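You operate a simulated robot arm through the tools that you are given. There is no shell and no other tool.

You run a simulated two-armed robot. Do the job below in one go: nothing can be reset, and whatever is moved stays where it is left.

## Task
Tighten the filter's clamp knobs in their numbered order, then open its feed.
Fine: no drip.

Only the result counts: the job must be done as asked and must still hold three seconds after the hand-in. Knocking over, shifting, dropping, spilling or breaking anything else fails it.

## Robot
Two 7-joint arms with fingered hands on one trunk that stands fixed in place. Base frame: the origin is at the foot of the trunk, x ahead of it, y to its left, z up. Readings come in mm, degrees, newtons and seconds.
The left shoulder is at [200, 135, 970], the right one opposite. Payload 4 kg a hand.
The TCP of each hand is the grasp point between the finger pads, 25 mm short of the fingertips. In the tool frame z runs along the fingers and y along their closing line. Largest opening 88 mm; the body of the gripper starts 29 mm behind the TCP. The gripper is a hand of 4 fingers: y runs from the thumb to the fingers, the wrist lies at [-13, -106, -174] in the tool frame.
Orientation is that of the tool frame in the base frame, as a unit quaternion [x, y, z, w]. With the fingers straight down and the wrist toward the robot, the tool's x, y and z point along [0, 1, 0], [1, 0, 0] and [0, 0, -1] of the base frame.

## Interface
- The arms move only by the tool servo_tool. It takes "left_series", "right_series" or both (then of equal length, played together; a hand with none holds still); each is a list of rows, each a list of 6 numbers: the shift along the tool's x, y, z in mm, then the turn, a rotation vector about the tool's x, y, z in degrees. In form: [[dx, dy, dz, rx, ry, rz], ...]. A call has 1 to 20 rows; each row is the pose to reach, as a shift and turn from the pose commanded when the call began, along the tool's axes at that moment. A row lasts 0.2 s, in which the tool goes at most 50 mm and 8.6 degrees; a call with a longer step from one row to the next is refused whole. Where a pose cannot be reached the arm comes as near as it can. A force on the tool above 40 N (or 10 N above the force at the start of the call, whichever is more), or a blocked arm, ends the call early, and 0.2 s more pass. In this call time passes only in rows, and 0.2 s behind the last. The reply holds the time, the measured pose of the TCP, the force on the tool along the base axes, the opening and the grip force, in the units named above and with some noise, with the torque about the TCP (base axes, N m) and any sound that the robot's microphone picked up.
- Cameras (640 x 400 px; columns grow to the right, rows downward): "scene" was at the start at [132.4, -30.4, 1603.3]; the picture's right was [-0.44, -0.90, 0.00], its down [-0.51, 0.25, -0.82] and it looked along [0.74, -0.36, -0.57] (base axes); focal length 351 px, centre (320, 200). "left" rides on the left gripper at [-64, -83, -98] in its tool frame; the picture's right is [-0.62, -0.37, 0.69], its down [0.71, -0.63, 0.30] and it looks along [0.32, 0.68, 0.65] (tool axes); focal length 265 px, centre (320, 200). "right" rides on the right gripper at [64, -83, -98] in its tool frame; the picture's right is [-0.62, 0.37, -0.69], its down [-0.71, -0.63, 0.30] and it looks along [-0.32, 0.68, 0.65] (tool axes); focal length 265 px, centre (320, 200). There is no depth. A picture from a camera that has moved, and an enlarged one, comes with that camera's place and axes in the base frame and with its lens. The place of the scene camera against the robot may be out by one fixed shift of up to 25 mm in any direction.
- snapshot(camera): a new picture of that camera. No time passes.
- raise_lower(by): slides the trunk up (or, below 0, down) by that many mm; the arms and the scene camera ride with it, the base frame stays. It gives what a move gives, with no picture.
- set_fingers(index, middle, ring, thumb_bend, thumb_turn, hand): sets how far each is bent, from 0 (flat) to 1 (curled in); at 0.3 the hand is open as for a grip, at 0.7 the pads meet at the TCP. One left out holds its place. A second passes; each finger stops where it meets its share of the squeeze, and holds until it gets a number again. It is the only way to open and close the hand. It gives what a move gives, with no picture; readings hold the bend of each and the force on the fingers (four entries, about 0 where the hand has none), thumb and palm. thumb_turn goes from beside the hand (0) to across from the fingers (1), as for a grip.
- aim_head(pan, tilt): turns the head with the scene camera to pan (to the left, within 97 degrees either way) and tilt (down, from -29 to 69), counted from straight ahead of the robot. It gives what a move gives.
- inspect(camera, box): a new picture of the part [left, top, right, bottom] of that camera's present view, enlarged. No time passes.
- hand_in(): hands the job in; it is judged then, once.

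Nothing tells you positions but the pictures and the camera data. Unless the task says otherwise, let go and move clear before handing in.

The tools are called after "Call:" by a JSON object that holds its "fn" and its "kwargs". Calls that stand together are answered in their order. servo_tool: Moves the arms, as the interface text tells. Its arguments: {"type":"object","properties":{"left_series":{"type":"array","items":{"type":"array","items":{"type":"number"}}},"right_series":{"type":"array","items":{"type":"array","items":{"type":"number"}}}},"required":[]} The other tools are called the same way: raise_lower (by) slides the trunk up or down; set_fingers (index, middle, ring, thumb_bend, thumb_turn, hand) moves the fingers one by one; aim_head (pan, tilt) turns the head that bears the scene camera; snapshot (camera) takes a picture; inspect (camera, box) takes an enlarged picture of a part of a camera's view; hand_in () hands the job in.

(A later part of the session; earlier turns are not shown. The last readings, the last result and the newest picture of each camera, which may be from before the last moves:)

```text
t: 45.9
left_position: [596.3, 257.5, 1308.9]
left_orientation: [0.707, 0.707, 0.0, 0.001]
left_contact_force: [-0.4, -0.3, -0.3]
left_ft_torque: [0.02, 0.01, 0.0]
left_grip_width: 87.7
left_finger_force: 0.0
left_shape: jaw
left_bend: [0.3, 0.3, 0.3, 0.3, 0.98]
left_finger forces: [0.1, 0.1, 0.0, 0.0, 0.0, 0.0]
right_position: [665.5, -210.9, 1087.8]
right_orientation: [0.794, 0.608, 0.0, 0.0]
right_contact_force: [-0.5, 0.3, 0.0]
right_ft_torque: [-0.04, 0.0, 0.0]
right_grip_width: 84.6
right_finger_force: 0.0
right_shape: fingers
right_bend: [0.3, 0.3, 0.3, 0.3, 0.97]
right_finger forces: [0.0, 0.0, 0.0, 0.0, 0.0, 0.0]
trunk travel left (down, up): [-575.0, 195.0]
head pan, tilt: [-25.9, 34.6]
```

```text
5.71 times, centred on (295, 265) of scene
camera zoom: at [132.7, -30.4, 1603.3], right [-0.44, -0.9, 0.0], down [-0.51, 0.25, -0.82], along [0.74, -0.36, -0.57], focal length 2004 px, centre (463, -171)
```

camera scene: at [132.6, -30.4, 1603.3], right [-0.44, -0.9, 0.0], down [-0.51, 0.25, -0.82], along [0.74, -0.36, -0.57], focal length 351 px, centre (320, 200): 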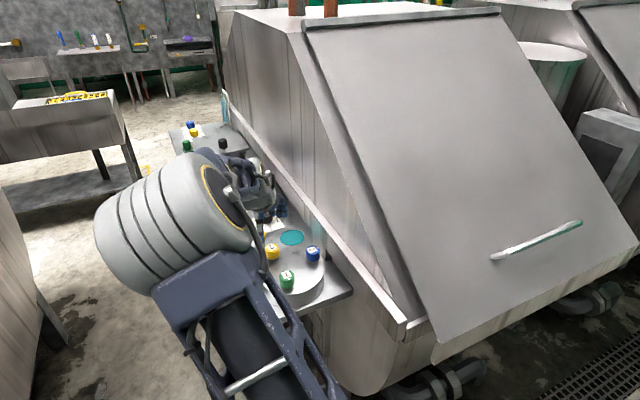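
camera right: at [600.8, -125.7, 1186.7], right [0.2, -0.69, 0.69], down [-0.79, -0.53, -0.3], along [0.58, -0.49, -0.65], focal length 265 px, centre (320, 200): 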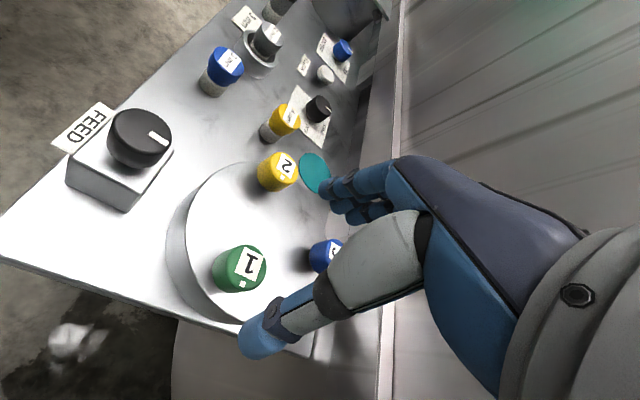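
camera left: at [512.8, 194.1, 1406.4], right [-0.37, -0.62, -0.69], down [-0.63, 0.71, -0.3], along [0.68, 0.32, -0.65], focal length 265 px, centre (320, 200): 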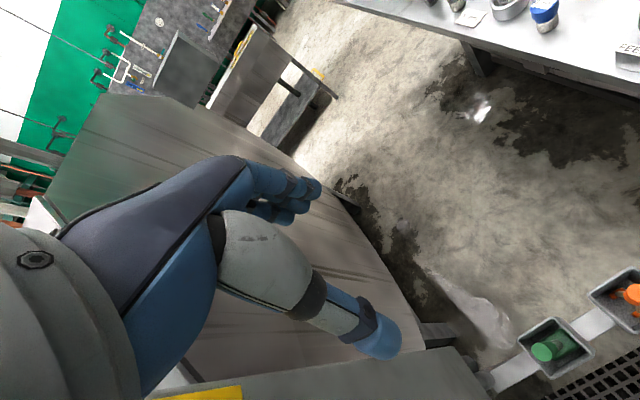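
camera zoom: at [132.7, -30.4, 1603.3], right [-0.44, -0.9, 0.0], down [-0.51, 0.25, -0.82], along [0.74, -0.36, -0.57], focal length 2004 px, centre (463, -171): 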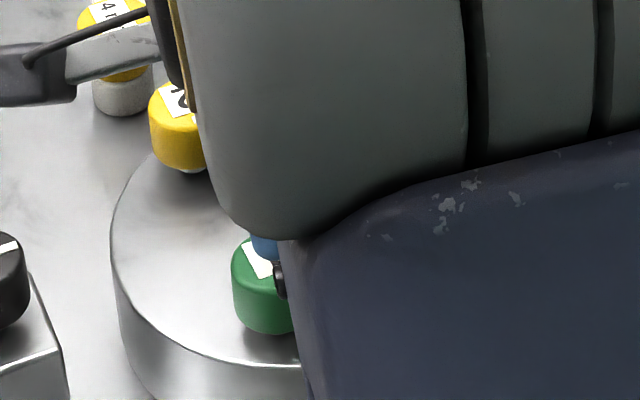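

Knob 1's mark is about 90° from its start, so the stop seems to be at a quarter turn. I'll grip it again, well centred, and test for any further movement.

Call:
{"fn": "servo_tool", "kwargs": {"right_series": [[-1.4, -0.2, 25, 0, 0, 0], [-1.4, -0.2, 50, 0, 0, 0], [-1.4, -0.2, 70, 0, 0, 0], [-1.4, -0.2, 82, 0, 0, 0], [-1.4, -0.2, 89, 0, 0, 0]]}}

Call:
{"fn": "set_fingers", "kwargs": {"hand": "right", "index": 0.75, "middle": 0.75, "ring": 0.7, "thumb_bend": 0.75}}

Call:
{"fn": "inspect", "kwargs": {"camera": "right", "box": [220, 180, 460, 380]}}

Call:
{"fn": "servo_tool", "kwargs": {"right_series": [[0, 0, 0, 0, 0, 4], [0, 0, 0, 0, 0, 8], [0, 0, 0, 0, 0, 12]]}}

Call:
{"fn": "inspect", "kwargs": {"camera": "right", "box": [220, 180, 460, 380]}}

```text
t: 47.1
left_position: [595.7, 257.9, 1308.4]
left_orientation: [0.707, 0.707, 0.0, 0.0]
left_contact_force: [0.8, -0.9, -0.1]
left_ft_torque: [-0.01, 0.01, 0.02]
left_grip_width: 87.8
left_finger_force: 0.0
left_shape: jaw
left_bend: [0.3, 0.3, 0.3, 0.3, 0.98]
left_finger forces: [0.0, 0.0, 0.1, 0.0, 0.1, 0.0]
right_position: [664.9, -212.4, 999.5]
right_orientation: [0.794, 0.608, -0.001, 0.001]
right_contact_force: [0.2, -0.4, -0.2]
right_ft_torque: [0.0, 0.02, -0.01]
right_grip_width: 84.6
right_finger_force: 0.0
right_shape: fingers
right_bend: [0.3, 0.3, 0.3, 0.3, 0.97]
right_finger forces: [0.1, 0.0, 0.1, 0.0, 0.0, 0.0]
trunk travel left (down, up): [-575.0, 195.0]
head pan, tilt: [-25.9, 34.6]
```

```text
t: 48.1
left_position: [596.0, 257.2, 1309.1]
left_orientation: [0.707, 0.707, 0.0, 0.0]
left_contact_force: [0.1, 0.1, -0.3]
left_ft_torque: [0.0, 0.03, 0.02]
left_grip_width: 87.6
left_finger_force: 0.1
left_shape: jaw
left_bend: [0.3, 0.3, 0.3, 0.3, 0.98]
left_finger forces: [0.1, 0.0, 0.0, 0.0, 0.0, 0.1]
right_position: [665.2, -211.4, 998.6]
right_orientation: [0.794, 0.608, -0.001, 0.0]
right_contact_force: [5.7, -2.2, -13.5]
right_ft_torque: [0.02, 0.08, 0.14]
right_grip_width: 21.7
right_finger_force: 19.3
right_shape: fingers
right_bend: [0.56, 0.63, 0.7, 0.6, 0.97]
right_finger forces: [12.1, 11.7, 0.0, 0.1, 14.2, 0.0]
trunk travel left (down, up): [-575.0, 195.0]
head pan, tilt: [-25.9, 34.6]
```

```text
2.00 times, centred on (340, 280) of right
camera zoom: at [600.5, -127.6, 1098.2], right [0.2, -0.69, 0.69], down [-0.79, -0.53, -0.3], along [0.57, -0.49, -0.66], focal length 531 px, centre (280, 40)
```

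zoom: 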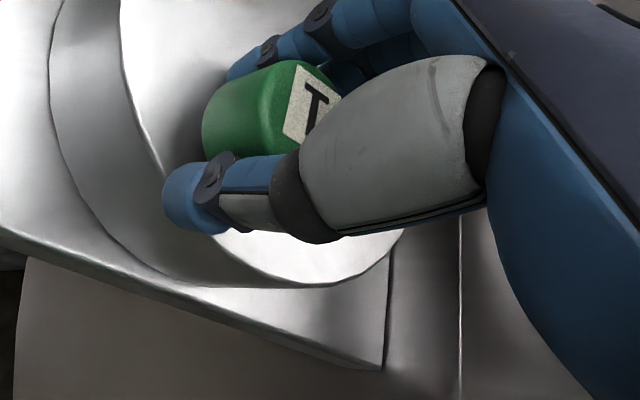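

```text
t: 48.9
left_position: [597.9, 257.7, 1307.4]
left_orientation: [0.707, 0.707, -0.001, 0.0]
left_contact_force: [0.0, 0.3, -0.7]
left_ft_torque: [0.03, 0.02, 0.04]
left_grip_width: 87.7
left_finger_force: 0.1
left_shape: jaw
left_bend: [0.3, 0.3, 0.3, 0.3, 0.98]
left_finger forces: [0.1, 0.0, 0.0, 0.0, 0.0, 0.1]
right_position: [665.4, -211.6, 999.9]
right_orientation: [0.853, 0.523, -0.002, -0.001]
right_contact_force: [8.2, 2.4, -19.3]
right_ft_torque: [0.11, 0.01, 0.33]
right_grip_width: 22.5
right_finger_force: 20.1
right_shape: fingers
right_bend: [0.56, 0.62, 0.7, 0.6, 0.99]
right_finger forces: [12.4, 11.8, 0.0, 0.0, 15.5, 0.1]
trunk travel left (down, up): [-575.0, 195.0]
head pan, tilt: [-25.9, 34.6]
```

```text
2.00 times, centred on (340, 280) of right
camera zoom: at [619.1, -115.8, 1098.6], right [0.05, -0.72, 0.69], down [-0.89, -0.35, -0.3], along [0.46, -0.6, -0.65], focal length 531 px, centre (280, 40)
```

zoom: 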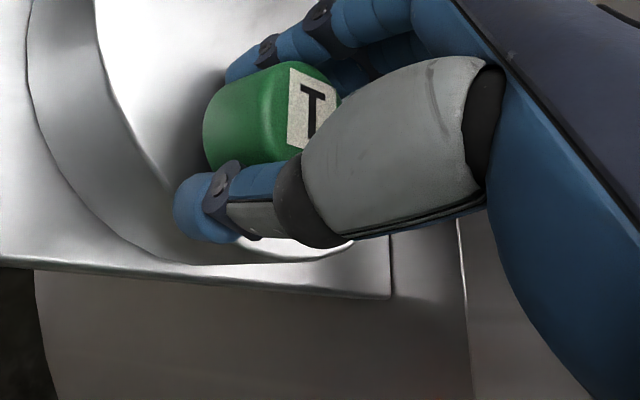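

The label slips within the hand and knob 1 stays put, so knob 1 is definitely at its stop. Now I return to knob 2 to finish it.

Call:
{"fn": "set_fingers", "kwargs": {"hand": "right", "index": 0.3, "middle": 0.3, "ring": 0.3, "thumb_bend": 0.3}}

Call:
{"fn": "servo_tool", "kwargs": {"right_series": [[0, 0, -25, 0, 0, 0], [0, 0, -50, 0, 0, 0], [0, 0, -75, 0, 0, 0], [0, 0, -90, 0, 0, 0], [10, 18, -90, 0, 0, -6], [20, 36, -90, 0, 0, -12], [30, 54, -90, 0, 0, -18], [40, 72, -90, 0, 0, -24], [48, 89.2, -90, 0, 0, -30]]}}

Call:
{"fn": "inspect", "kwargs": {"camera": "right", "box": [180, 200, 360, 340]}}

```text
t: 49.9
left_position: [596.8, 259.1, 1308.4]
left_orientation: [0.707, 0.707, -0.001, 0.0]
left_contact_force: [0.1, 0.1, 0.2]
left_ft_torque: [0.03, 0.01, 0.01]
left_grip_width: 87.7
left_finger_force: 0.0
left_shape: jaw
left_bend: [0.3, 0.3, 0.3, 0.3, 0.98]
left_finger forces: [0.0, 0.0, 0.0, 0.0, 0.0, 0.0]
right_position: [665.1, -211.7, 1000.8]
right_orientation: [0.853, 0.522, 0.0, 0.0]
right_contact_force: [0.7, -0.5, 0.6]
right_ft_torque: [0.02, 0.01, -0.02]
right_grip_width: 84.4
right_finger_force: 0.1
right_shape: fingers
right_bend: [0.3, 0.3, 0.3, 0.3, 0.98]
right_finger forces: [0.1, 0.0, 0.1, 0.0, 0.0, 0.1]
trunk travel left (down, up): [-575.0, 195.0]
head pan, tilt: [-25.9, 34.6]
```

```text
t: 51.9
left_position: [595.9, 258.1, 1307.7]
left_orientation: [0.707, 0.707, 0.0, 0.0]
left_contact_force: [0.3, 0.2, 0.2]
left_ft_torque: [-0.02, -0.02, -0.04]
left_grip_width: 87.7
left_finger_force: 0.0
left_shape: jaw
left_bend: [0.3, 0.3, 0.3, 0.3, 0.98]
left_finger forces: [0.0, 0.1, 0.1, 0.1, 0.0, 0.0]
right_position: [766.3, -210.5, 1090.3]
right_orientation: [0.687, 0.726, -0.002, 0.0]
right_contact_force: [0.7, -0.2, -0.2]
right_ft_torque: [-0.05, -0.01, 0.01]
right_grip_width: 84.7
right_finger_force: 0.1
right_shape: fingers
right_bend: [0.3, 0.3, 0.3, 0.3, 0.98]
right_finger forces: [0.0, 0.0, 0.0, 0.0, 0.0, 0.1]
trunk travel left (down, up): [-575.0, 195.0]
head pan, tilt: [-25.9, 34.6]
```

```text
2.86 times, centred on (270, 270) of right
camera zoom: at [678.1, -150.0, 1189.3], right [0.4, -0.6, 0.69], down [-0.59, -0.75, -0.3], along [0.7, -0.29, -0.65], focal length 758 px, centre (463, 0)
```

zoom: 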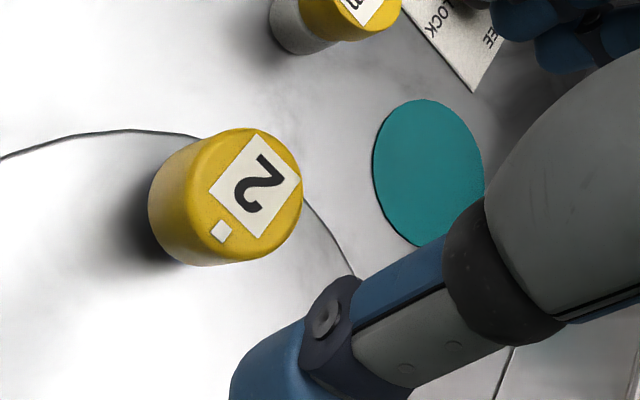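

Over knob 2 again with its mark visible. I'll make a small correction, descend and grip.

Call:
{"fn": "servo_tool", "kwargs": {"right_series": [[1, -1.5, 25, 0, 0, 0], [1, -1.5, 50, 0, 0, 0], [1, -1.5, 70, 0, 0, 0], [1, -1.5, 82, 0, 0, 0], [1, -1.5, 90, 0, 0, 0]]}}

Call:
{"fn": "set_fingers", "kwargs": {"hand": "right", "index": 0.73, "middle": 0.73, "ring": 0.7, "thumb_bend": 0.73}}

Call:
{"fn": "servo_tool", "kwargs": {"right_series": [[0, 0, 0, 0, 0, 4], [0, 0, 0, 0, 0, 8]]}}

Call:
{"fn": "inspect", "kwargs": {"camera": "right", "box": [220, 180, 460, 380]}}

```text
t: 53.1
left_position: [595.4, 257.7, 1308.9]
left_orientation: [0.707, 0.707, 0.001, 0.0]
left_contact_force: [-0.4, 0.9, -0.3]
left_ft_torque: [-0.03, 0.01, 0.03]
left_grip_width: 87.6
left_finger_force: 0.0
left_shape: jaw
left_bend: [0.3, 0.3, 0.3, 0.3, 0.98]
left_finger forces: [0.1, 0.0, 0.0, 0.0, 0.0, 0.1]
right_position: [763.9, -208.1, 999.7]
right_orientation: [0.688, 0.726, -0.001, 0.001]
right_contact_force: [0.2, 0.1, 0.6]
right_ft_torque: [0.03, -0.03, 0.01]
right_grip_width: 84.3
right_finger_force: 0.1
right_shape: fingers
right_bend: [0.3, 0.3, 0.3, 0.3, 0.98]
right_finger forces: [0.0, 0.0, 0.1, 0.0, 0.0, 0.0]
trunk travel left (down, up): [-575.0, 195.0]
head pan, tilt: [-25.9, 34.6]
```

```text
t: 54.1
left_position: [596.7, 257.9, 1307.2]
left_orientation: [0.707, 0.707, -0.001, 0.0]
left_contact_force: [0.6, 0.1, 0.6]
left_ft_torque: [0.02, 0.02, 0.0]
left_grip_width: 87.9
left_finger_force: 0.1
left_shape: jaw
left_bend: [0.3, 0.3, 0.3, 0.3, 0.98]
left_finger forces: [0.0, 0.0, 0.0, 0.0, 0.0, 0.0]
right_position: [763.8, -208.3, 1000.0]
right_orientation: [0.689, 0.725, -0.001, 0.0]
right_contact_force: [11.2, -0.3, -10.5]
right_ft_torque: [0.01, -0.03, 0.13]
right_grip_width: 20.2
right_finger_force: 16.0
right_shape: fingers
right_bend: [0.56, 0.61, 0.7, 0.62, 0.97]
right_finger forces: [11.8, 11.2, 0.5, 0.0, 8.8, 0.1]
trunk travel left (down, up): [-575.0, 195.0]
head pan, tilt: [-25.9, 34.6]
```

```text
t: 54.7
left_position: [597.2, 257.5, 1307.7]
left_orientation: [0.707, 0.708, 0.0, 0.0]
left_contact_force: [-0.3, 0.8, 0.3]
left_ft_torque: [0.03, 0.0, 0.0]
left_grip_width: 87.4
left_finger_force: 0.0
left_shape: jaw
left_bend: [0.3, 0.3, 0.3, 0.3, 0.98]
left_finger forces: [0.0, 0.0, 0.1, 0.0, 0.1, 0.0]
right_position: [762.8, -208.1, 999.1]
right_orientation: [0.737, 0.676, -0.001, -0.001]
right_contact_force: [11.5, 4.6, -11.2]
right_ft_torque: [0.13, -0.01, 0.28]
right_grip_width: 20.3
right_finger_force: 16.9
right_shape: fingers
right_bend: [0.56, 0.61, 0.69, 0.62, 0.98]
right_finger forces: [12.7, 10.6, 0.7, 0.0, 9.6, 0.1]
trunk travel left (down, up): [-575.0, 195.0]
head pan, tilt: [-25.9, 34.6]
```

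```text
2.00 times, centred on (340, 280) of right
camera zoom: at [685.9, -136.5, 1098.5], right [0.31, -0.65, 0.69], down [-0.69, -0.66, -0.3], along [0.65, -0.38, -0.66], focal length 531 px, centre (280, 40)
```

zoom: 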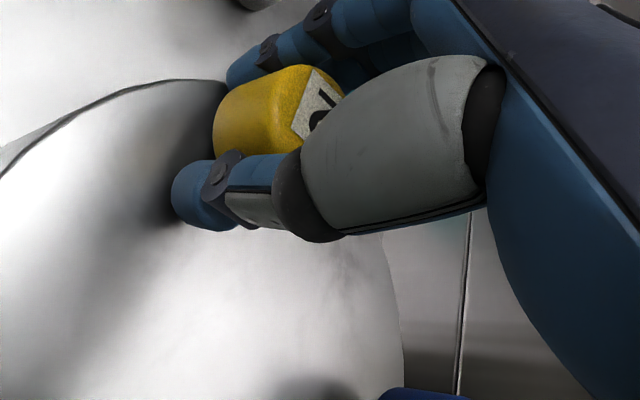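

Some torque appears, partly from a slight off-centre grip. I'll shift the hand 1 mm forward and continue turning.

Call:
{"fn": "servo_tool", "kwargs": {"right_series": [[0, 1, 0, 0, 0, 4], [0, 1.3, 0, 0, 0, 8], [0, 1.3, 0, 0, 0, 12], [0, 1.3, 0, 0, 0, 16]]}}

Call:
{"fn": "inspect", "kwargs": {"camera": "right", "box": [220, 180, 460, 380]}}

```text
t: 55.7
left_position: [597.1, 257.7, 1308.3]
left_orientation: [0.707, 0.707, 0.0, 0.0]
left_contact_force: [-0.3, -0.2, 0.6]
left_ft_torque: [0.01, 0.01, 0.0]
left_grip_width: 87.8
left_finger_force: 0.0
left_shape: jaw
left_bend: [0.3, 0.3, 0.3, 0.3, 0.98]
left_finger forces: [0.0, 0.1, 0.0, 0.0, 0.1, 0.0]
right_position: [765.0, -209.1, 999.5]
right_orientation: [0.824, 0.567, -0.002, -0.001]
right_contact_force: [8.8, 9.2, -14.6]
right_ft_torque: [0.28, 0.01, 0.47]
right_grip_width: 20.6
right_finger_force: 19.6
right_shape: fingers
right_bend: [0.57, 0.61, 0.68, 0.62, 1.0]
right_finger forces: [15.9, 10.7, 1.0, 0.1, 11.9, 0.0]
trunk travel left (down, up): [-575.0, 195.0]
head pan, tilt: [-25.9, 34.6]
```

```text
2.00 times, centred on (340, 280) of right
camera zoom: at [709.6, -117.7, 1098.6], right [0.12, -0.71, 0.69], down [-0.85, -0.44, -0.3], along [0.52, -0.55, -0.66], focal length 531 px, centre (280, 40)
```

zoom: 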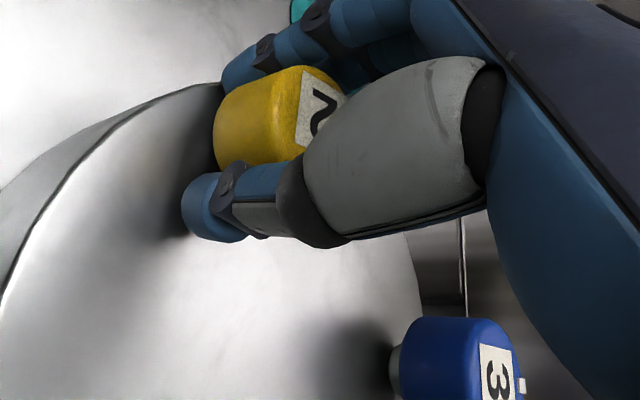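

The label slips in the hand again, and the earlier view already put knob 2's mark at the same angle as knob 1's (about 90° from the start), so knob 2 is at its stop too. I'll release and lift to confirm.

Call:
{"fn": "set_fingers", "kwargs": {"hand": "right", "index": 0.3, "middle": 0.3, "ring": 0.3, "thumb_bend": 0.3}}

Call:
{"fn": "servo_tool", "kwargs": {"right_series": [[0, 0, -25, 0, 0, 0], [0, 0, -50, 0, 0, 0], [0, 0, -75, 0, 0, 0], [0, 0, -90, 0, 0, 0]]}}

Call:
{"fn": "snapshot", "kwargs": {"camera": "right"}}

Call:
{"fn": "inspect", "kwargs": {"camera": "right", "box": [180, 200, 360, 340]}}

Call:
{"fn": "snapshot", "kwargs": {"camera": "scene"}}

```text
t: 56.7
left_position: [595.5, 258.6, 1308.5]
left_orientation: [0.708, 0.707, 0.0, 0.001]
left_contact_force: [0.2, 0.0, 0.4]
left_ft_torque: [-0.02, 0.0, -0.04]
left_grip_width: 87.6
left_finger_force: 0.0
left_shape: jaw
left_bend: [0.3, 0.3, 0.3, 0.3, 0.98]
left_finger forces: [0.0, 0.1, 0.0, 0.0, 0.0, 0.0]
right_position: [764.6, -209.7, 1000.0]
right_orientation: [0.825, 0.565, -0.001, 0.001]
right_contact_force: [0.5, 0.7, -0.9]
right_ft_torque: [-0.01, 0.0, -0.01]
right_grip_width: 84.3
right_finger_force: 0.0
right_shape: fingers
right_bend: [0.3, 0.3, 0.3, 0.3, 0.98]
right_finger forces: [0.0, 0.0, 0.0, 0.0, 0.0, 0.0]
trunk travel left (down, up): [-575.0, 195.0]
head pan, tilt: [-25.9, 34.6]
```

```text
t: 57.7
left_position: [597.1, 257.5, 1307.9]
left_orientation: [0.707, 0.707, 0.0, 0.0]
left_contact_force: [-0.1, -0.5, 0.3]
left_ft_torque: [0.03, 0.04, -0.01]
left_grip_width: 87.6
left_finger_force: 0.0
left_shape: jaw
left_bend: [0.3, 0.3, 0.3, 0.3, 0.98]
left_finger forces: [0.0, 0.0, 0.0, 0.1, 0.1, 0.0]
right_position: [764.4, -210.5, 1088.5]
right_orientation: [0.825, 0.566, -0.002, 0.0]
right_contact_force: [0.5, 0.2, 0.1]
right_ft_torque: [-0.01, -0.02, -0.02]
right_grip_width: 84.4
right_finger_force: 0.0
right_shape: fingers
right_bend: [0.3, 0.3, 0.3, 0.3, 0.98]
right_finger forces: [0.0, 0.1, 0.1, 0.0, 0.0, 0.0]
trunk travel left (down, up): [-575.0, 195.0]
head pan, tilt: [-25.9, 34.6]
```

```text
taken
camera right: at [708.1, -118.9, 1187.8], right [0.12, -0.71, 0.69], down [-0.85, -0.44, -0.3], along [0.52, -0.55, -0.65], focal length 265 px, centre (320, 200)
```

right: 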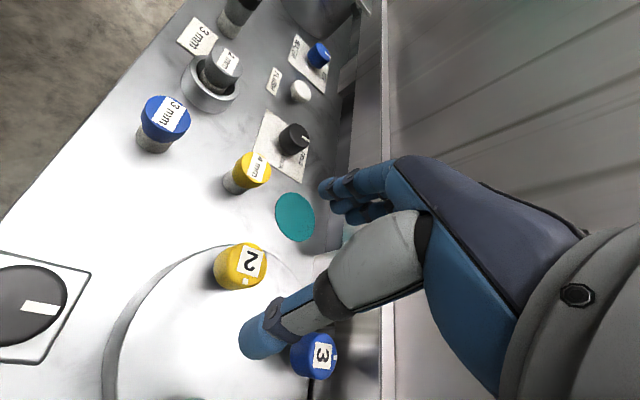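

```text
2.86 times, centred on (270, 270) of right
camera zoom: at [708.1, -118.9, 1187.8], right [0.12, -0.71, 0.69], down [-0.85, -0.44, -0.3], along [0.52, -0.55, -0.65], focal length 758 px, centre (463, 0)
```

zoom: 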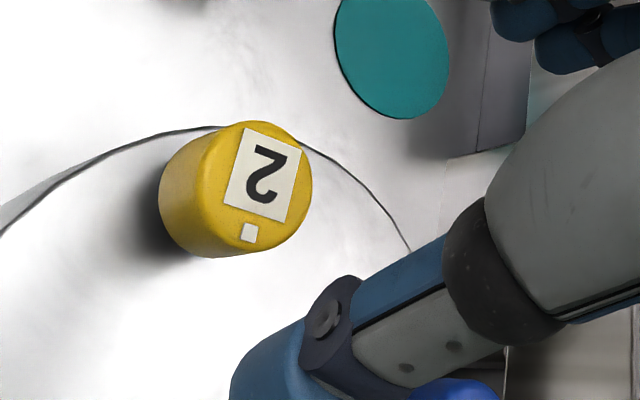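

```text
taken
camera scene: at [132.6, -30.4, 1603.3], right [-0.44, -0.9, 0.0], down [-0.51, 0.25, -0.82], along [0.74, -0.36, -0.57], focal length 351 px, centre (320, 200)
```

scene: 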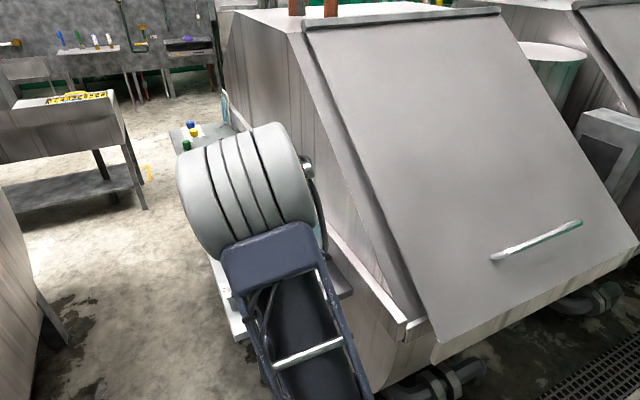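

Knob 2's mark is now at the same angle as knob 1's. Next I'll move at safe height to above knob 3, with the hand angled so the wrist stays away from the back wall.

Call:
{"fn": "servo_tool", "kwargs": {"right_series": [[-25, -4, 0, 0, 0, -3], [-50, -8, 0, 0, 0, -6], [-75, -12, 0, 0, 0, -9], [-104, -16.6, 0, 0, 0, -11]]}}

Call:
{"fn": "snapshot", "kwargs": {"camera": "right"}}

Call:
{"fn": "inspect", "kwargs": {"camera": "right", "box": [180, 200, 360, 340]}}

Call:
{"fn": "snapshot", "kwargs": {"camera": "scene"}}

```text
t: 58.7
left_position: [595.4, 258.4, 1308.1]
left_orientation: [0.708, 0.707, 0.0, 0.0]
left_contact_force: [-0.1, 0.6, 0.3]
left_ft_torque: [0.0, -0.02, -0.02]
left_grip_width: 87.5
left_finger_force: 0.1
left_shape: jaw
left_bend: [0.3, 0.3, 0.3, 0.3, 0.98]
left_finger forces: [0.0, 0.1, 0.0, 0.0, 0.0, 0.1]
right_position: [711.4, -300.7, 1090.0]
right_orientation: [0.765, 0.644, -0.001, 0.0]
right_contact_force: [1.0, 0.3, -0.9]
right_ft_torque: [-0.01, -0.04, -0.01]
right_grip_width: 84.4
right_finger_force: 0.1
right_shape: fingers
right_bend: [0.3, 0.3, 0.3, 0.3, 0.98]
right_finger forces: [0.0, 0.0, 0.0, 0.0, 0.0, 0.1]
trunk travel left (down, up): [-575.0, 195.0]
head pan, tilt: [-25.9, 34.6]
```

```text
taken
camera right: at [639.8, -222.5, 1189.2], right [0.26, -0.67, 0.69], down [-0.74, -0.6, -0.3], along [0.62, -0.44, -0.65], focal length 265 px, centre (320, 200)
```

right: 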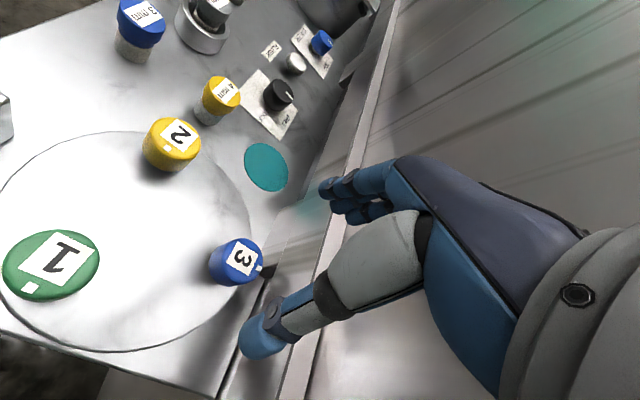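

```text
2.86 times, centred on (270, 270) of right
camera zoom: at [639.8, -222.5, 1189.2], right [0.26, -0.67, 0.69], down [-0.74, -0.6, -0.3], along [0.62, -0.44, -0.65], focal length 758 px, centre (463, 0)
```

zoom: 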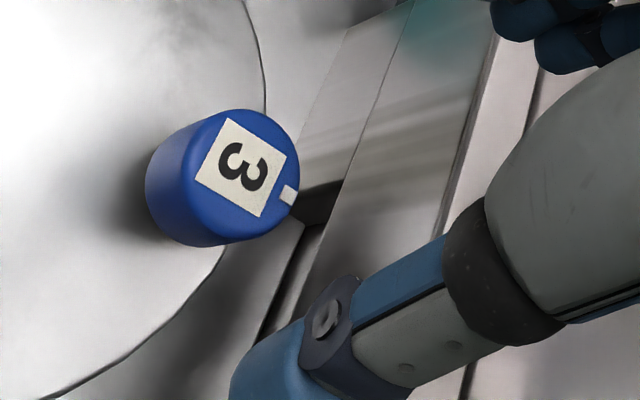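

```text
taken
camera scene: at [132.7, -30.0, 1603.3], right [-0.44, -0.9, 0.0], down [-0.51, 0.25, -0.82], along [0.74, -0.36, -0.57], focal length 351 px, centre (320, 200)
```

scene: 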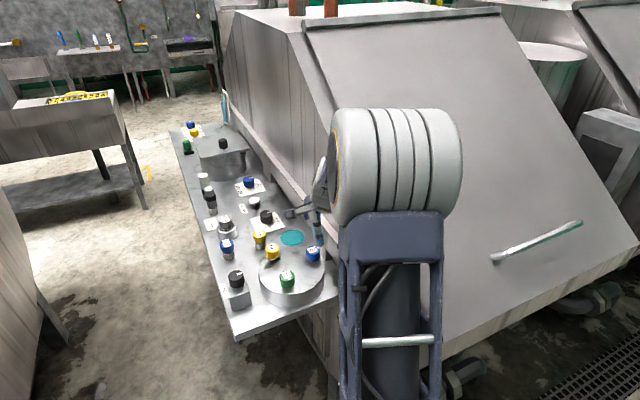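

Knob 3 is at about (714, -298), with the back rail about 60 mm beyond it, so I'll turn it in two shorter strokes and open the hand only partly near the wall. I'll descend and grip now.

Call:
{"fn": "servo_tool", "kwargs": {"right_series": [[3.5, 2.3, 20, 0, 0, 0], [3.5, 2.3, 45, 0, 0, 0], [3.5, 2.3, 65, 0, 0, 0], [3.5, 2.3, 80, 0, 0, 0], [3.5, 2.3, 89.5, 0, 0, 0]]}}

Call:
{"fn": "snapshot", "kwargs": {"camera": "right"}}

Call:
{"fn": "inspect", "kwargs": {"camera": "scene", "box": [250, 210, 350, 300]}}

```text
t: 59.9
left_position: [595.9, 258.0, 1307.5]
left_orientation: [0.707, 0.707, 0.0, -0.001]
left_contact_force: [0.2, 0.4, 0.5]
left_ft_torque: [0.0, 0.03, 0.01]
left_grip_width: 87.4
left_finger_force: 0.2
left_shape: jaw
left_bend: [0.3, 0.3, 0.3, 0.3, 0.98]
left_finger forces: [0.0, 0.0, 0.0, 0.0, 0.0, 0.1]
right_position: [715.9, -297.7, 999.1]
right_orientation: [0.766, 0.643, -0.001, 0.0]
right_contact_force: [0.1, -0.9, 0.6]
right_ft_torque: [0.0, 0.01, -0.03]
right_grip_width: 84.3
right_finger_force: 0.0
right_shape: fingers
right_bend: [0.3, 0.3, 0.3, 0.3, 0.98]
right_finger forces: [0.0, 0.1, 0.0, 0.0, 0.0, 0.0]
trunk travel left (down, up): [-575.0, 195.0]
head pan, tilt: [-25.9, 34.6]
```

```text
taken
camera right: at [643.3, -219.7, 1098.7], right [0.26, -0.67, 0.69], down [-0.75, -0.59, -0.3], along [0.62, -0.44, -0.65], focal length 265 px, centre (320, 200)
```

right: 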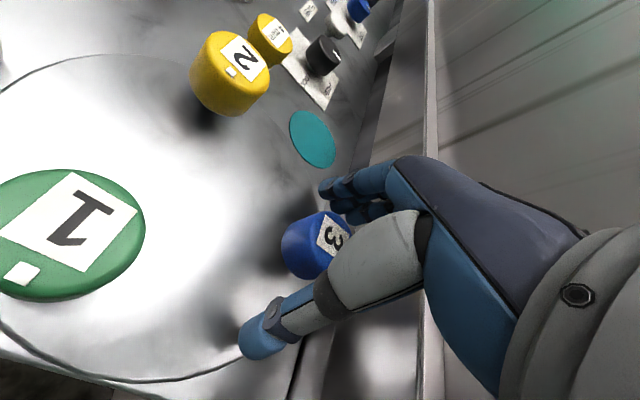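

```text
4.44 times, centred on (300, 255) of scene
camera zoom: at [132.4, -30.4, 1603.3], right [-0.44, -0.9, 0.0], down [-0.51, 0.25, -0.82], along [0.74, -0.36, -0.57], focal length 1559 px, centre (409, -44)
```

zoom: 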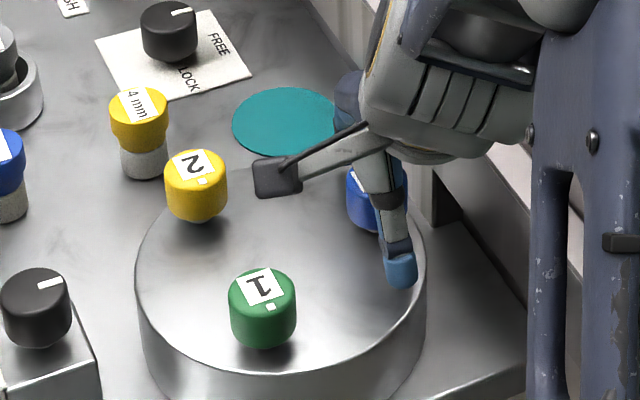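

The hand is around knob 3 with no contact, and the marks of knobs 1 and 2 match. I'll close on knob 3.

Call:
{"fn": "set_fingers", "kwargs": {"hand": "right", "index": 0.72, "middle": 0.72, "ring": 0.7, "thumb_bend": 0.72}}

Call:
{"fn": "inspect", "kwargs": {"camera": "right", "box": [220, 180, 460, 380]}}

```text
t: 60.9
left_position: [595.9, 258.2, 1307.6]
left_orientation: [0.707, 0.707, 0.0, 0.0]
left_contact_force: [-0.8, 0.9, -0.7]
left_ft_torque: [-0.02, 0.05, 0.01]
left_grip_width: 87.5
left_finger_force: 0.1
left_shape: jaw
left_bend: [0.3, 0.3, 0.3, 0.3, 0.98]
left_finger forces: [0.1, 0.0, 0.0, 0.0, 0.0, 0.1]
right_position: [715.9, -298.7, 999.5]
right_orientation: [0.766, 0.643, -0.001, 0.0]
right_contact_force: [6.0, -1.7, -9.4]
right_ft_torque: [0.01, -0.01, 0.05]
right_grip_width: 21.7
right_finger_force: 14.4
right_shape: fingers
right_bend: [0.57, 0.63, 0.7, 0.6, 0.97]
right_finger forces: [10.2, 8.4, 0.0, 0.0, 10.6, 0.0]
trunk travel left (down, up): [-575.0, 195.0]
head pan, tilt: [-25.9, 34.6]
```

```text
2.00 times, centred on (340, 280) of right
camera zoom: at [643.7, -220.1, 1098.3], right [0.26, -0.67, 0.69], down [-0.75, -0.59, -0.3], along [0.61, -0.44, -0.65], focal length 531 px, centre (280, 40)
```

zoom: 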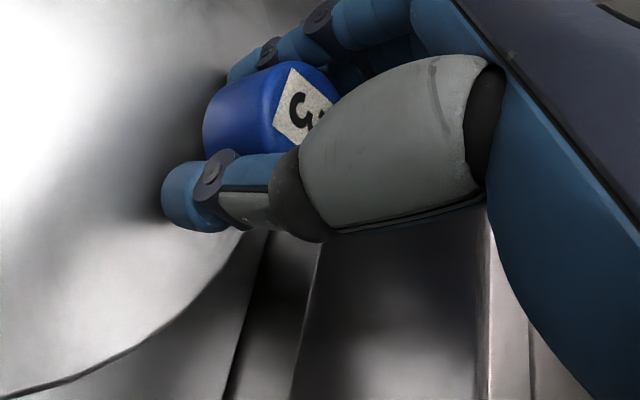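

Good balanced grip on knob 3. I'll turn it clockwise for the first stroke.

Call:
{"fn": "servo_tool", "kwargs": {"right_series": [[0, 0, 0, 0, 0, 6], [0, 0, 0, 0, 0, 12], [0, 0, 0, 0, 0, 18], [0, 0, 0, 0, 0, 24], [0, 0, 0, 0, 0, 30], [0, 0, 0, 0, 0, 36], [0, 0, 0, 0, 0, 42], [0, 0, 0, 0, 0, 48], [0, 0, 0, 0, 0, 54]]}}

Call:
{"fn": "snapshot", "kwargs": {"camera": "right"}}

Call:
{"fn": "snapshot", "kwargs": {"camera": "scene"}}

```text
t: 62.9
left_position: [596.6, 258.3, 1307.7]
left_orientation: [0.707, 0.707, 0.0, 0.0]
left_contact_force: [-0.6, -0.3, 0.2]
left_ft_torque: [0.0, -0.02, 0.0]
left_grip_width: 87.7
left_finger_force: 0.2
left_shape: jaw
left_bend: [0.3, 0.3, 0.3, 0.3, 0.98]
left_finger forces: [0.0, 0.0, 0.0, 0.0, 0.1, 0.0]
right_position: [715.7, -298.1, 1000.9]
right_orientation: [0.975, 0.224, -0.001, 0.001]
right_contact_force: [-1.0, -7.6, -17.6]
right_ft_torque: [-0.02, 0.01, 0.02]
right_grip_width: 21.7
right_finger_force: 15.5
right_shape: fingers
right_bend: [0.57, 0.63, 0.7, 0.61, 0.97]
right_finger forces: [10.5, 10.6, 0.0, 0.0, 10.1, 0.1]
trunk travel left (down, up): [-575.0, 195.0]
head pan, tilt: [-25.9, 34.6]
```

```text
taken
camera right: at [736.2, -194.6, 1099.2], right [-0.4, -0.6, 0.69], down [-0.92, 0.26, -0.3], along [0.0, -0.76, -0.65], focal length 265 px, centre (320, 200)
```

right: 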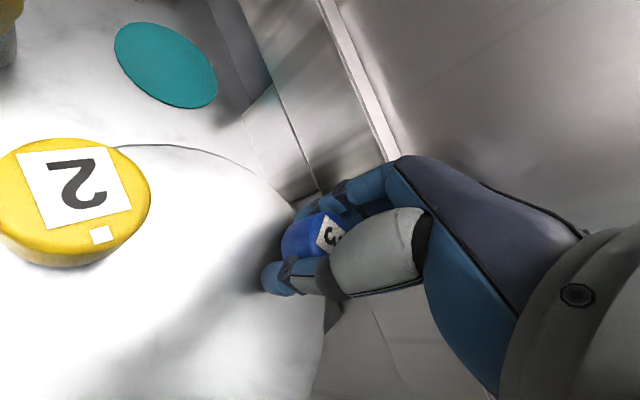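

```text
taken
camera scene: at [132.8, -31.0, 1603.2], right [-0.44, -0.9, 0.0], down [-0.51, 0.25, -0.82], along [0.74, -0.36, -0.57], focal length 351 px, centre (320, 200)
```

scene: 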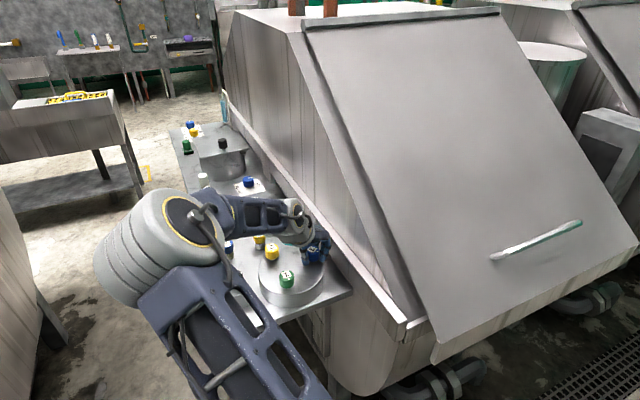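

Knob 3 has followed 54° freely. To stay clear of the rail, I'll open partly, lift, turn the hand back and take a second stroke.

Call:
{"fn": "set_fingers", "kwargs": {"hand": "right", "index": 0.42, "middle": 0.42, "ring": 0.42, "thumb_bend": 0.4}}

Call:
{"fn": "servo_tool", "kwargs": {"right_series": [[0, 0, -20, 0, 0, 0], [0, 0, -40, 0, 0, 0], [0, 0, -65, 0, 0, 0], [0, 0, -90, 0, 0, 0], [0, 0, -90, 0, 0, -8], [0, 0, -90, 0, 0, -16], [0, 0, -90, 0, 0, -24], [0, 0, -90, 0, 0, -32], [0, 0, -90, 0, 0, -40], [0, 0, -90, 0, 0, -48], [0, 0, -90, 0, 0, -54]]}}

Call:
{"fn": "inspect", "kwargs": {"camera": "right", "box": [180, 200, 360, 340]}}

```text
t: 63.9
left_position: [597.6, 257.0, 1308.7]
left_orientation: [0.707, 0.707, 0.0, 0.0]
left_contact_force: [-0.4, -1.0, -0.2]
left_ft_torque: [0.03, 0.0, 0.02]
left_grip_width: 87.6
left_finger_force: 0.1
left_shape: jaw
left_bend: [0.3, 0.3, 0.3, 0.3, 0.98]
left_finger forces: [0.0, 0.1, 0.0, 0.1, 0.1, 0.1]
right_position: [716.9, -297.8, 1000.7]
right_orientation: [0.974, 0.225, 0.0, 0.001]
right_contact_force: [-0.2, -0.7, 0.6]
right_ft_torque: [0.0, -0.02, 0.03]
right_grip_width: 61.1
right_finger_force: 0.0
right_shape: fingers
right_bend: [0.42, 0.42, 0.42, 0.4, 0.97]
right_finger forces: [0.1, 0.0, 0.1, 0.0, 0.1, 0.0]
trunk travel left (down, up): [-575.0, 195.0]
head pan, tilt: [-25.9, 34.6]
```

```text
t: 66.3
left_position: [596.1, 259.6, 1308.3]
left_orientation: [0.707, 0.707, 0.0, 0.0]
left_contact_force: [-0.7, -0.3, 0.4]
left_ft_torque: [-0.04, -0.02, 0.01]
left_grip_width: 87.4
left_finger_force: 0.0
left_shape: jaw
left_bend: [0.3, 0.3, 0.3, 0.3, 0.98]
left_finger forces: [0.0, 0.0, 0.1, 0.1, 0.1, 0.1]
right_position: [713.8, -296.3, 1090.6]
right_orientation: [0.765, 0.644, -0.001, 0.001]
right_contact_force: [0.2, -0.5, -0.2]
right_ft_torque: [-0.01, 0.04, -0.01]
right_grip_width: 60.9
right_finger_force: 0.1
right_shape: fingers
right_bend: [0.42, 0.42, 0.42, 0.4, 0.97]
right_finger forces: [0.0, 0.0, 0.0, 0.0, 0.0, 0.0]
trunk travel left (down, up): [-575.0, 195.0]
head pan, tilt: [-25.9, 34.6]
```

```text
2.86 times, centred on (270, 270) of right
camera zoom: at [643.3, -218.9, 1190.1], right [0.26, -0.67, 0.69], down [-0.74, -0.6, -0.3], along [0.62, -0.44, -0.65], focal length 758 px, centre (463, 0)
```

zoom: 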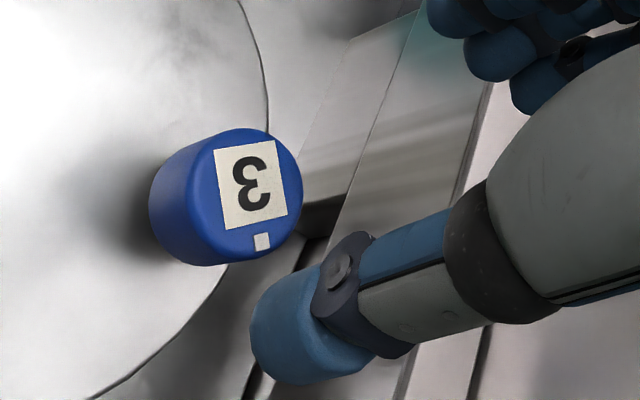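

The mark has moved as expected and the knob is centred for the same grip. I'll descend and take the second stroke.

Call:
{"fn": "servo_tool", "kwargs": {"right_series": [[0.5, 0, 25, 0, 0, 0], [0.5, 0, 50, 0, 0, 0], [0.5, 0, 70, 0, 0, 0], [0.5, 0, 82, 0, 0, 0], [0.5, 0, 90, 0, 0, 0]]}}

Call:
{"fn": "set_fingers", "kwargs": {"hand": "right", "index": 0.73, "middle": 0.73, "ring": 0.7, "thumb_bend": 0.73}}

Call:
{"fn": "servo_tool", "kwargs": {"right_series": [[0, 0, 0, 0, 0, 6], [0, 0, 0, 0, 0, 12], [0, 0, 0, 0, 0, 18], [0, 0, 0, 0, 0, 24], [0, 0, 0, 0, 0, 30]]}}

Call:
{"fn": "inspect", "kwargs": {"camera": "right", "box": [220, 180, 460, 380]}}

```text
t: 67.5
left_position: [595.9, 257.2, 1308.1]
left_orientation: [0.707, 0.707, 0.0, -0.001]
left_contact_force: [0.1, -0.1, -0.4]
left_ft_torque: [-0.01, 0.0, -0.01]
left_grip_width: 87.7
left_finger_force: 0.1
left_shape: jaw
left_bend: [0.3, 0.3, 0.3, 0.3, 0.98]
left_finger forces: [0.0, 0.0, 0.1, 0.0, 0.0, 0.0]
right_position: [714.2, -295.5, 1000.1]
right_orientation: [0.765, 0.643, -0.001, 0.0]
right_contact_force: [0.8, -0.1, -0.3]
right_ft_torque: [0.0, -0.01, 0.0]
right_grip_width: 61.0
right_finger_force: 0.0
right_shape: fingers
right_bend: [0.42, 0.42, 0.42, 0.4, 0.97]
right_finger forces: [0.0, 0.1, 0.0, 0.1, 0.0, 0.1]
trunk travel left (down, up): [-575.0, 195.0]
head pan, tilt: [-25.9, 34.6]
```

```text
t: 68.5
left_position: [597.3, 257.8, 1307.6]
left_orientation: [0.708, 0.706, -0.001, 0.0]
left_contact_force: [0.6, 0.3, -0.4]
left_ft_torque: [0.02, 0.0, 0.01]
left_grip_width: 87.5
left_finger_force: 0.0
left_shape: jaw
left_bend: [0.3, 0.3, 0.3, 0.3, 0.98]
left_finger forces: [0.0, 0.0, 0.1, 0.0, 0.1, 0.1]
right_position: [714.9, -296.7, 1000.3]
right_orientation: [0.766, 0.642, -0.001, -0.001]
right_contact_force: [9.7, -2.6, -11.7]
right_ft_torque: [0.03, -0.06, 0.03]
right_grip_width: 21.8
right_finger_force: 15.5
right_shape: fingers
right_bend: [0.56, 0.62, 0.7, 0.62, 0.96]
right_finger forces: [11.0, 10.9, 0.0, 0.0, 9.4, 0.0]
trunk travel left (down, up): [-575.0, 195.0]
head pan, tilt: [-25.9, 34.6]
```

```text
t: 69.7
left_position: [596.6, 257.7, 1308.1]
left_orientation: [0.708, 0.707, 0.0, 0.0]
left_contact_force: [-0.3, 1.2, -0.3]
left_ft_torque: [0.02, 0.03, -0.02]
left_grip_width: 87.6
left_finger_force: 0.0
left_shape: jaw
left_bend: [0.3, 0.3, 0.3, 0.3, 0.98]
left_finger forces: [0.1, 0.1, 0.0, 0.0, 0.0, 0.1]
right_position: [715.8, -297.5, 1001.0]
right_orientation: [0.907, 0.421, 0.0, 0.0]
right_contact_force: [2.6, -5.6, -13.4]
right_ft_torque: [0.01, 0.01, 0.03]
right_grip_width: 21.9
right_finger_force: 15.8
right_shape: fingers
right_bend: [0.56, 0.62, 0.7, 0.62, 0.96]
right_finger forces: [10.1, 11.2, 0.0, 0.1, 10.5, 0.0]
trunk travel left (down, up): [-575.0, 195.0]
head pan, tilt: [-25.9, 34.6]
```

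```text
2.00 times, centred on (340, 280) of right
camera zoom: at [692.5, -194.4, 1099.6], right [-0.12, -0.71, 0.69], down [-0.94, -0.14, -0.3], along [0.31, -0.69, -0.65], focal length 531 px, centre (280, 40)
```

zoom: 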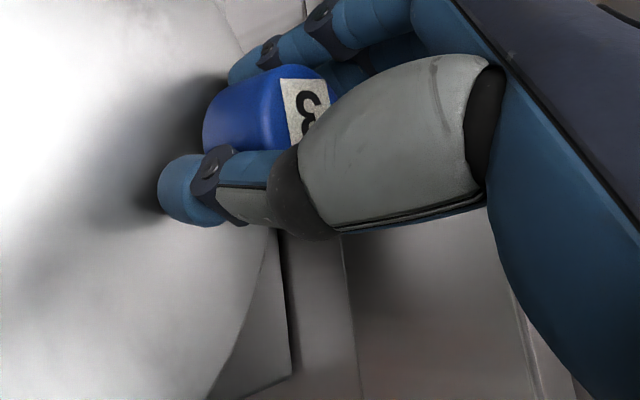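

Total so far is about 84° and still free. I'll go on clockwise until it stops.

Call:
{"fn": "servo_tool", "kwargs": {"right_series": [[0, 0, 0, 0, 0, 5], [0, 0, 0, 0, 0, 10], [0, 0, 0, 0, 0, 15], [0, 0, 0, 0, 0, 20]]}}

Call:
{"fn": "inspect", "kwargs": {"camera": "right", "box": [220, 180, 460, 380]}}

```text
t: 70.7
left_position: [597.1, 257.1, 1308.1]
left_orientation: [0.707, 0.707, 0.0, 0.0]
left_contact_force: [-0.2, 0.4, -1.2]
left_ft_torque: [-0.02, 0.01, 0.0]
left_grip_width: 87.5
left_finger_force: 0.2
left_shape: jaw
left_bend: [0.3, 0.3, 0.3, 0.3, 0.98]
left_finger forces: [0.0, 0.1, 0.0, 0.0, 0.0, 0.1]
right_position: [717.4, -294.9, 1000.9]
right_orientation: [0.966, 0.258, 0.0, 0.0]
right_contact_force: [10.8, -4.5, -14.3]
right_ft_torque: [0.02, -0.13, 0.29]
right_grip_width: 21.4
right_finger_force: 17.4
right_shape: fingers
right_bend: [0.56, 0.6, 0.69, 0.62, 0.98]
right_finger forces: [13.0, 10.9, 0.3, 0.1, 9.4, 0.1]
trunk travel left (down, up): [-575.0, 195.0]
head pan, tilt: [-25.9, 34.6]
```

```text
2.00 times, centred on (340, 280) of right
camera zoom: at [729.9, -191.6, 1099.5], right [-0.35, -0.63, 0.69], down [-0.93, 0.19, -0.31], along [0.06, -0.75, -0.65], focal length 531 px, centre (280, 40)
```

zoom: 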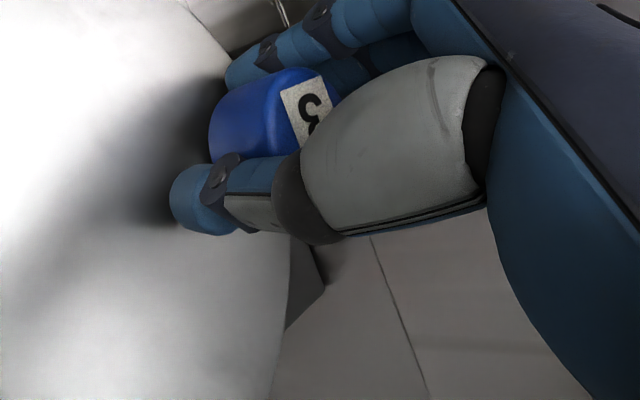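

Torque is rising, as it did at the stops of knobs 1 and 2. I'll add a little more to make sure it is seated.

Call:
{"fn": "servo_tool", "kwargs": {"right_series": [[0, 0, 0, 0, 0, 4], [0, 0, 0, 0, 0, 8], [0, 0, 0, 0, 0, 12]]}}

Call:
{"fn": "inspect", "kwargs": {"camera": "right", "box": [220, 180, 460, 380]}}

Call:
{"fn": "set_fingers", "kwargs": {"hand": "right", "index": 0.42, "middle": 0.42, "ring": 0.42, "thumb_bend": 0.4}}

Call:
{"fn": "servo_tool", "kwargs": {"right_series": [[0, 0, -20, 0, 0, 0], [0, 0, -40, 0, 0, 0], [0, 0, -65, 0, 0, 0], [0, 0, -90, 0, 0, 0]]}}

Call:
{"fn": "inspect", "kwargs": {"camera": "right", "box": [180, 200, 360, 340]}}

Call:
{"fn": "inspect", "kwargs": {"camera": "scene", "box": [220, 210, 350, 320]}}

```text
t: 71.5
left_position: [596.1, 257.1, 1307.4]
left_orientation: [0.707, 0.707, -0.001, 0.0]
left_contact_force: [0.8, 0.1, 0.7]
left_ft_torque: [-0.01, -0.01, 0.03]
left_grip_width: 87.7
left_finger_force: 0.1
left_shape: jaw
left_bend: [0.3, 0.3, 0.3, 0.3, 0.98]
left_finger forces: [0.0, 0.0, 0.1, 0.0, 0.1, 0.0]
right_position: [716.6, -296.6, 999.8]
right_orientation: [0.988, 0.156, -0.001, 0.0]
right_contact_force: [12.1, -2.4, -13.7]
right_ft_torque: [0.15, -0.2, 0.32]
right_grip_width: 21.6
right_finger_force: 17.1
right_shape: fingers
right_bend: [0.56, 0.6, 0.7, 0.62, 0.99]
right_finger forces: [14.7, 9.9, 0.1, 0.0, 10.4, 0.0]
trunk travel left (down, up): [-575.0, 195.0]
head pan, tilt: [-25.9, 34.6]
```

```text
2.00 times, centred on (340, 280) of right
camera zoom: at [750.7, -197.2, 1099.2], right [-0.48, -0.54, 0.69], down [-0.87, 0.38, -0.3], along [-0.1, -0.75, -0.65], focal length 531 px, centre (280, 40)
```

zoom: 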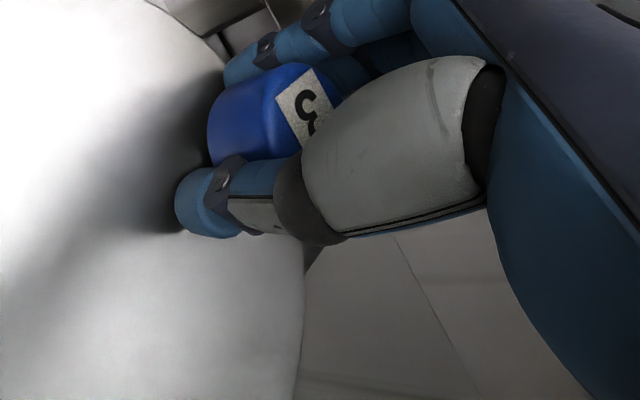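

```text
t: 72.5
left_position: [596.0, 257.2, 1308.2]
left_orientation: [0.707, 0.707, 0.001, 0.0]
left_contact_force: [-0.3, -0.8, -1.0]
left_ft_torque: [0.01, -0.02, 0.03]
left_grip_width: 87.5
left_finger_force: 0.1
left_shape: jaw
left_bend: [0.3, 0.3, 0.3, 0.3, 0.98]
left_finger forces: [0.0, 0.0, 0.1, 0.0, 0.0, 0.1]
right_position: [715.0, -295.5, 999.5]
right_orientation: [0.988, 0.157, -0.001, 0.001]
right_contact_force: [0.0, 0.4, 0.4]
right_ft_torque: [-0.03, -0.01, 0.01]
right_grip_width: 61.1
right_finger_force: 0.1
right_shape: fingers
right_bend: [0.42, 0.42, 0.42, 0.4, 0.98]
right_finger forces: [0.1, 0.1, 0.0, 0.1, 0.0, 0.0]
trunk travel left (down, up): [-575.0, 195.0]
head pan, tilt: [-25.9, 34.6]
```

```text
t: 73.5
left_position: [596.9, 258.8, 1307.2]
left_orientation: [0.707, 0.707, 0.0, -0.001]
left_contact_force: [-0.1, 0.3, -0.2]
left_ft_torque: [-0.01, 0.02, 0.03]
left_grip_width: 87.6
left_finger_force: 0.0
left_shape: jaw
left_bend: [0.3, 0.3, 0.3, 0.3, 0.98]
left_finger forces: [0.0, 0.0, 0.0, 0.0, 0.0, 0.1]
right_position: [716.1, -296.0, 1089.4]
right_orientation: [0.988, 0.156, 0.0, 0.0]
right_contact_force: [-0.6, -0.5, 0.0]
right_ft_torque: [-0.06, 0.0, 0.03]
right_grip_width: 60.8
right_finger_force: 0.1
right_shape: fingers
right_bend: [0.42, 0.42, 0.42, 0.4, 0.98]
right_finger forces: [0.0, 0.0, 0.0, 0.0, 0.0, 0.0]
trunk travel left (down, up): [-575.0, 195.0]
head pan, tilt: [-25.9, 34.6]
```

```text
2.86 times, centred on (270, 270) of right
camera zoom: at [750.0, -196.6, 1189.0], right [-0.48, -0.54, 0.69], down [-0.87, 0.38, -0.3], along [-0.1, -0.75, -0.65], focal length 758 px, centre (463, 0)
```

zoom: 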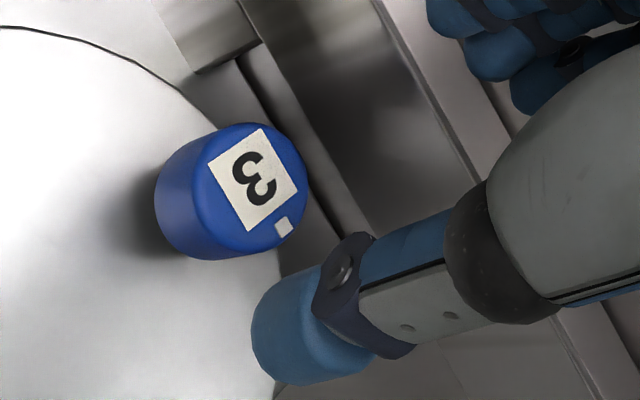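

```text
3.64 times, centred on (285, 265) of scene
camera zoom: at [132.7, -30.4, 1603.3], right [-0.44, -0.9, 0.0], down [-0.51, 0.25, -0.82], along [0.74, -0.36, -0.57], focal length 1276 px, centre (447, -36)
```

zoom: 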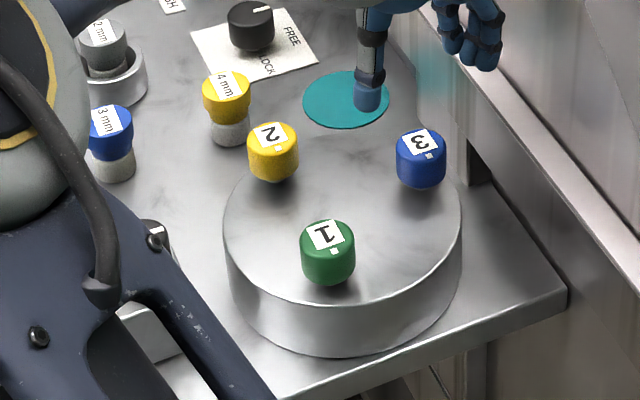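

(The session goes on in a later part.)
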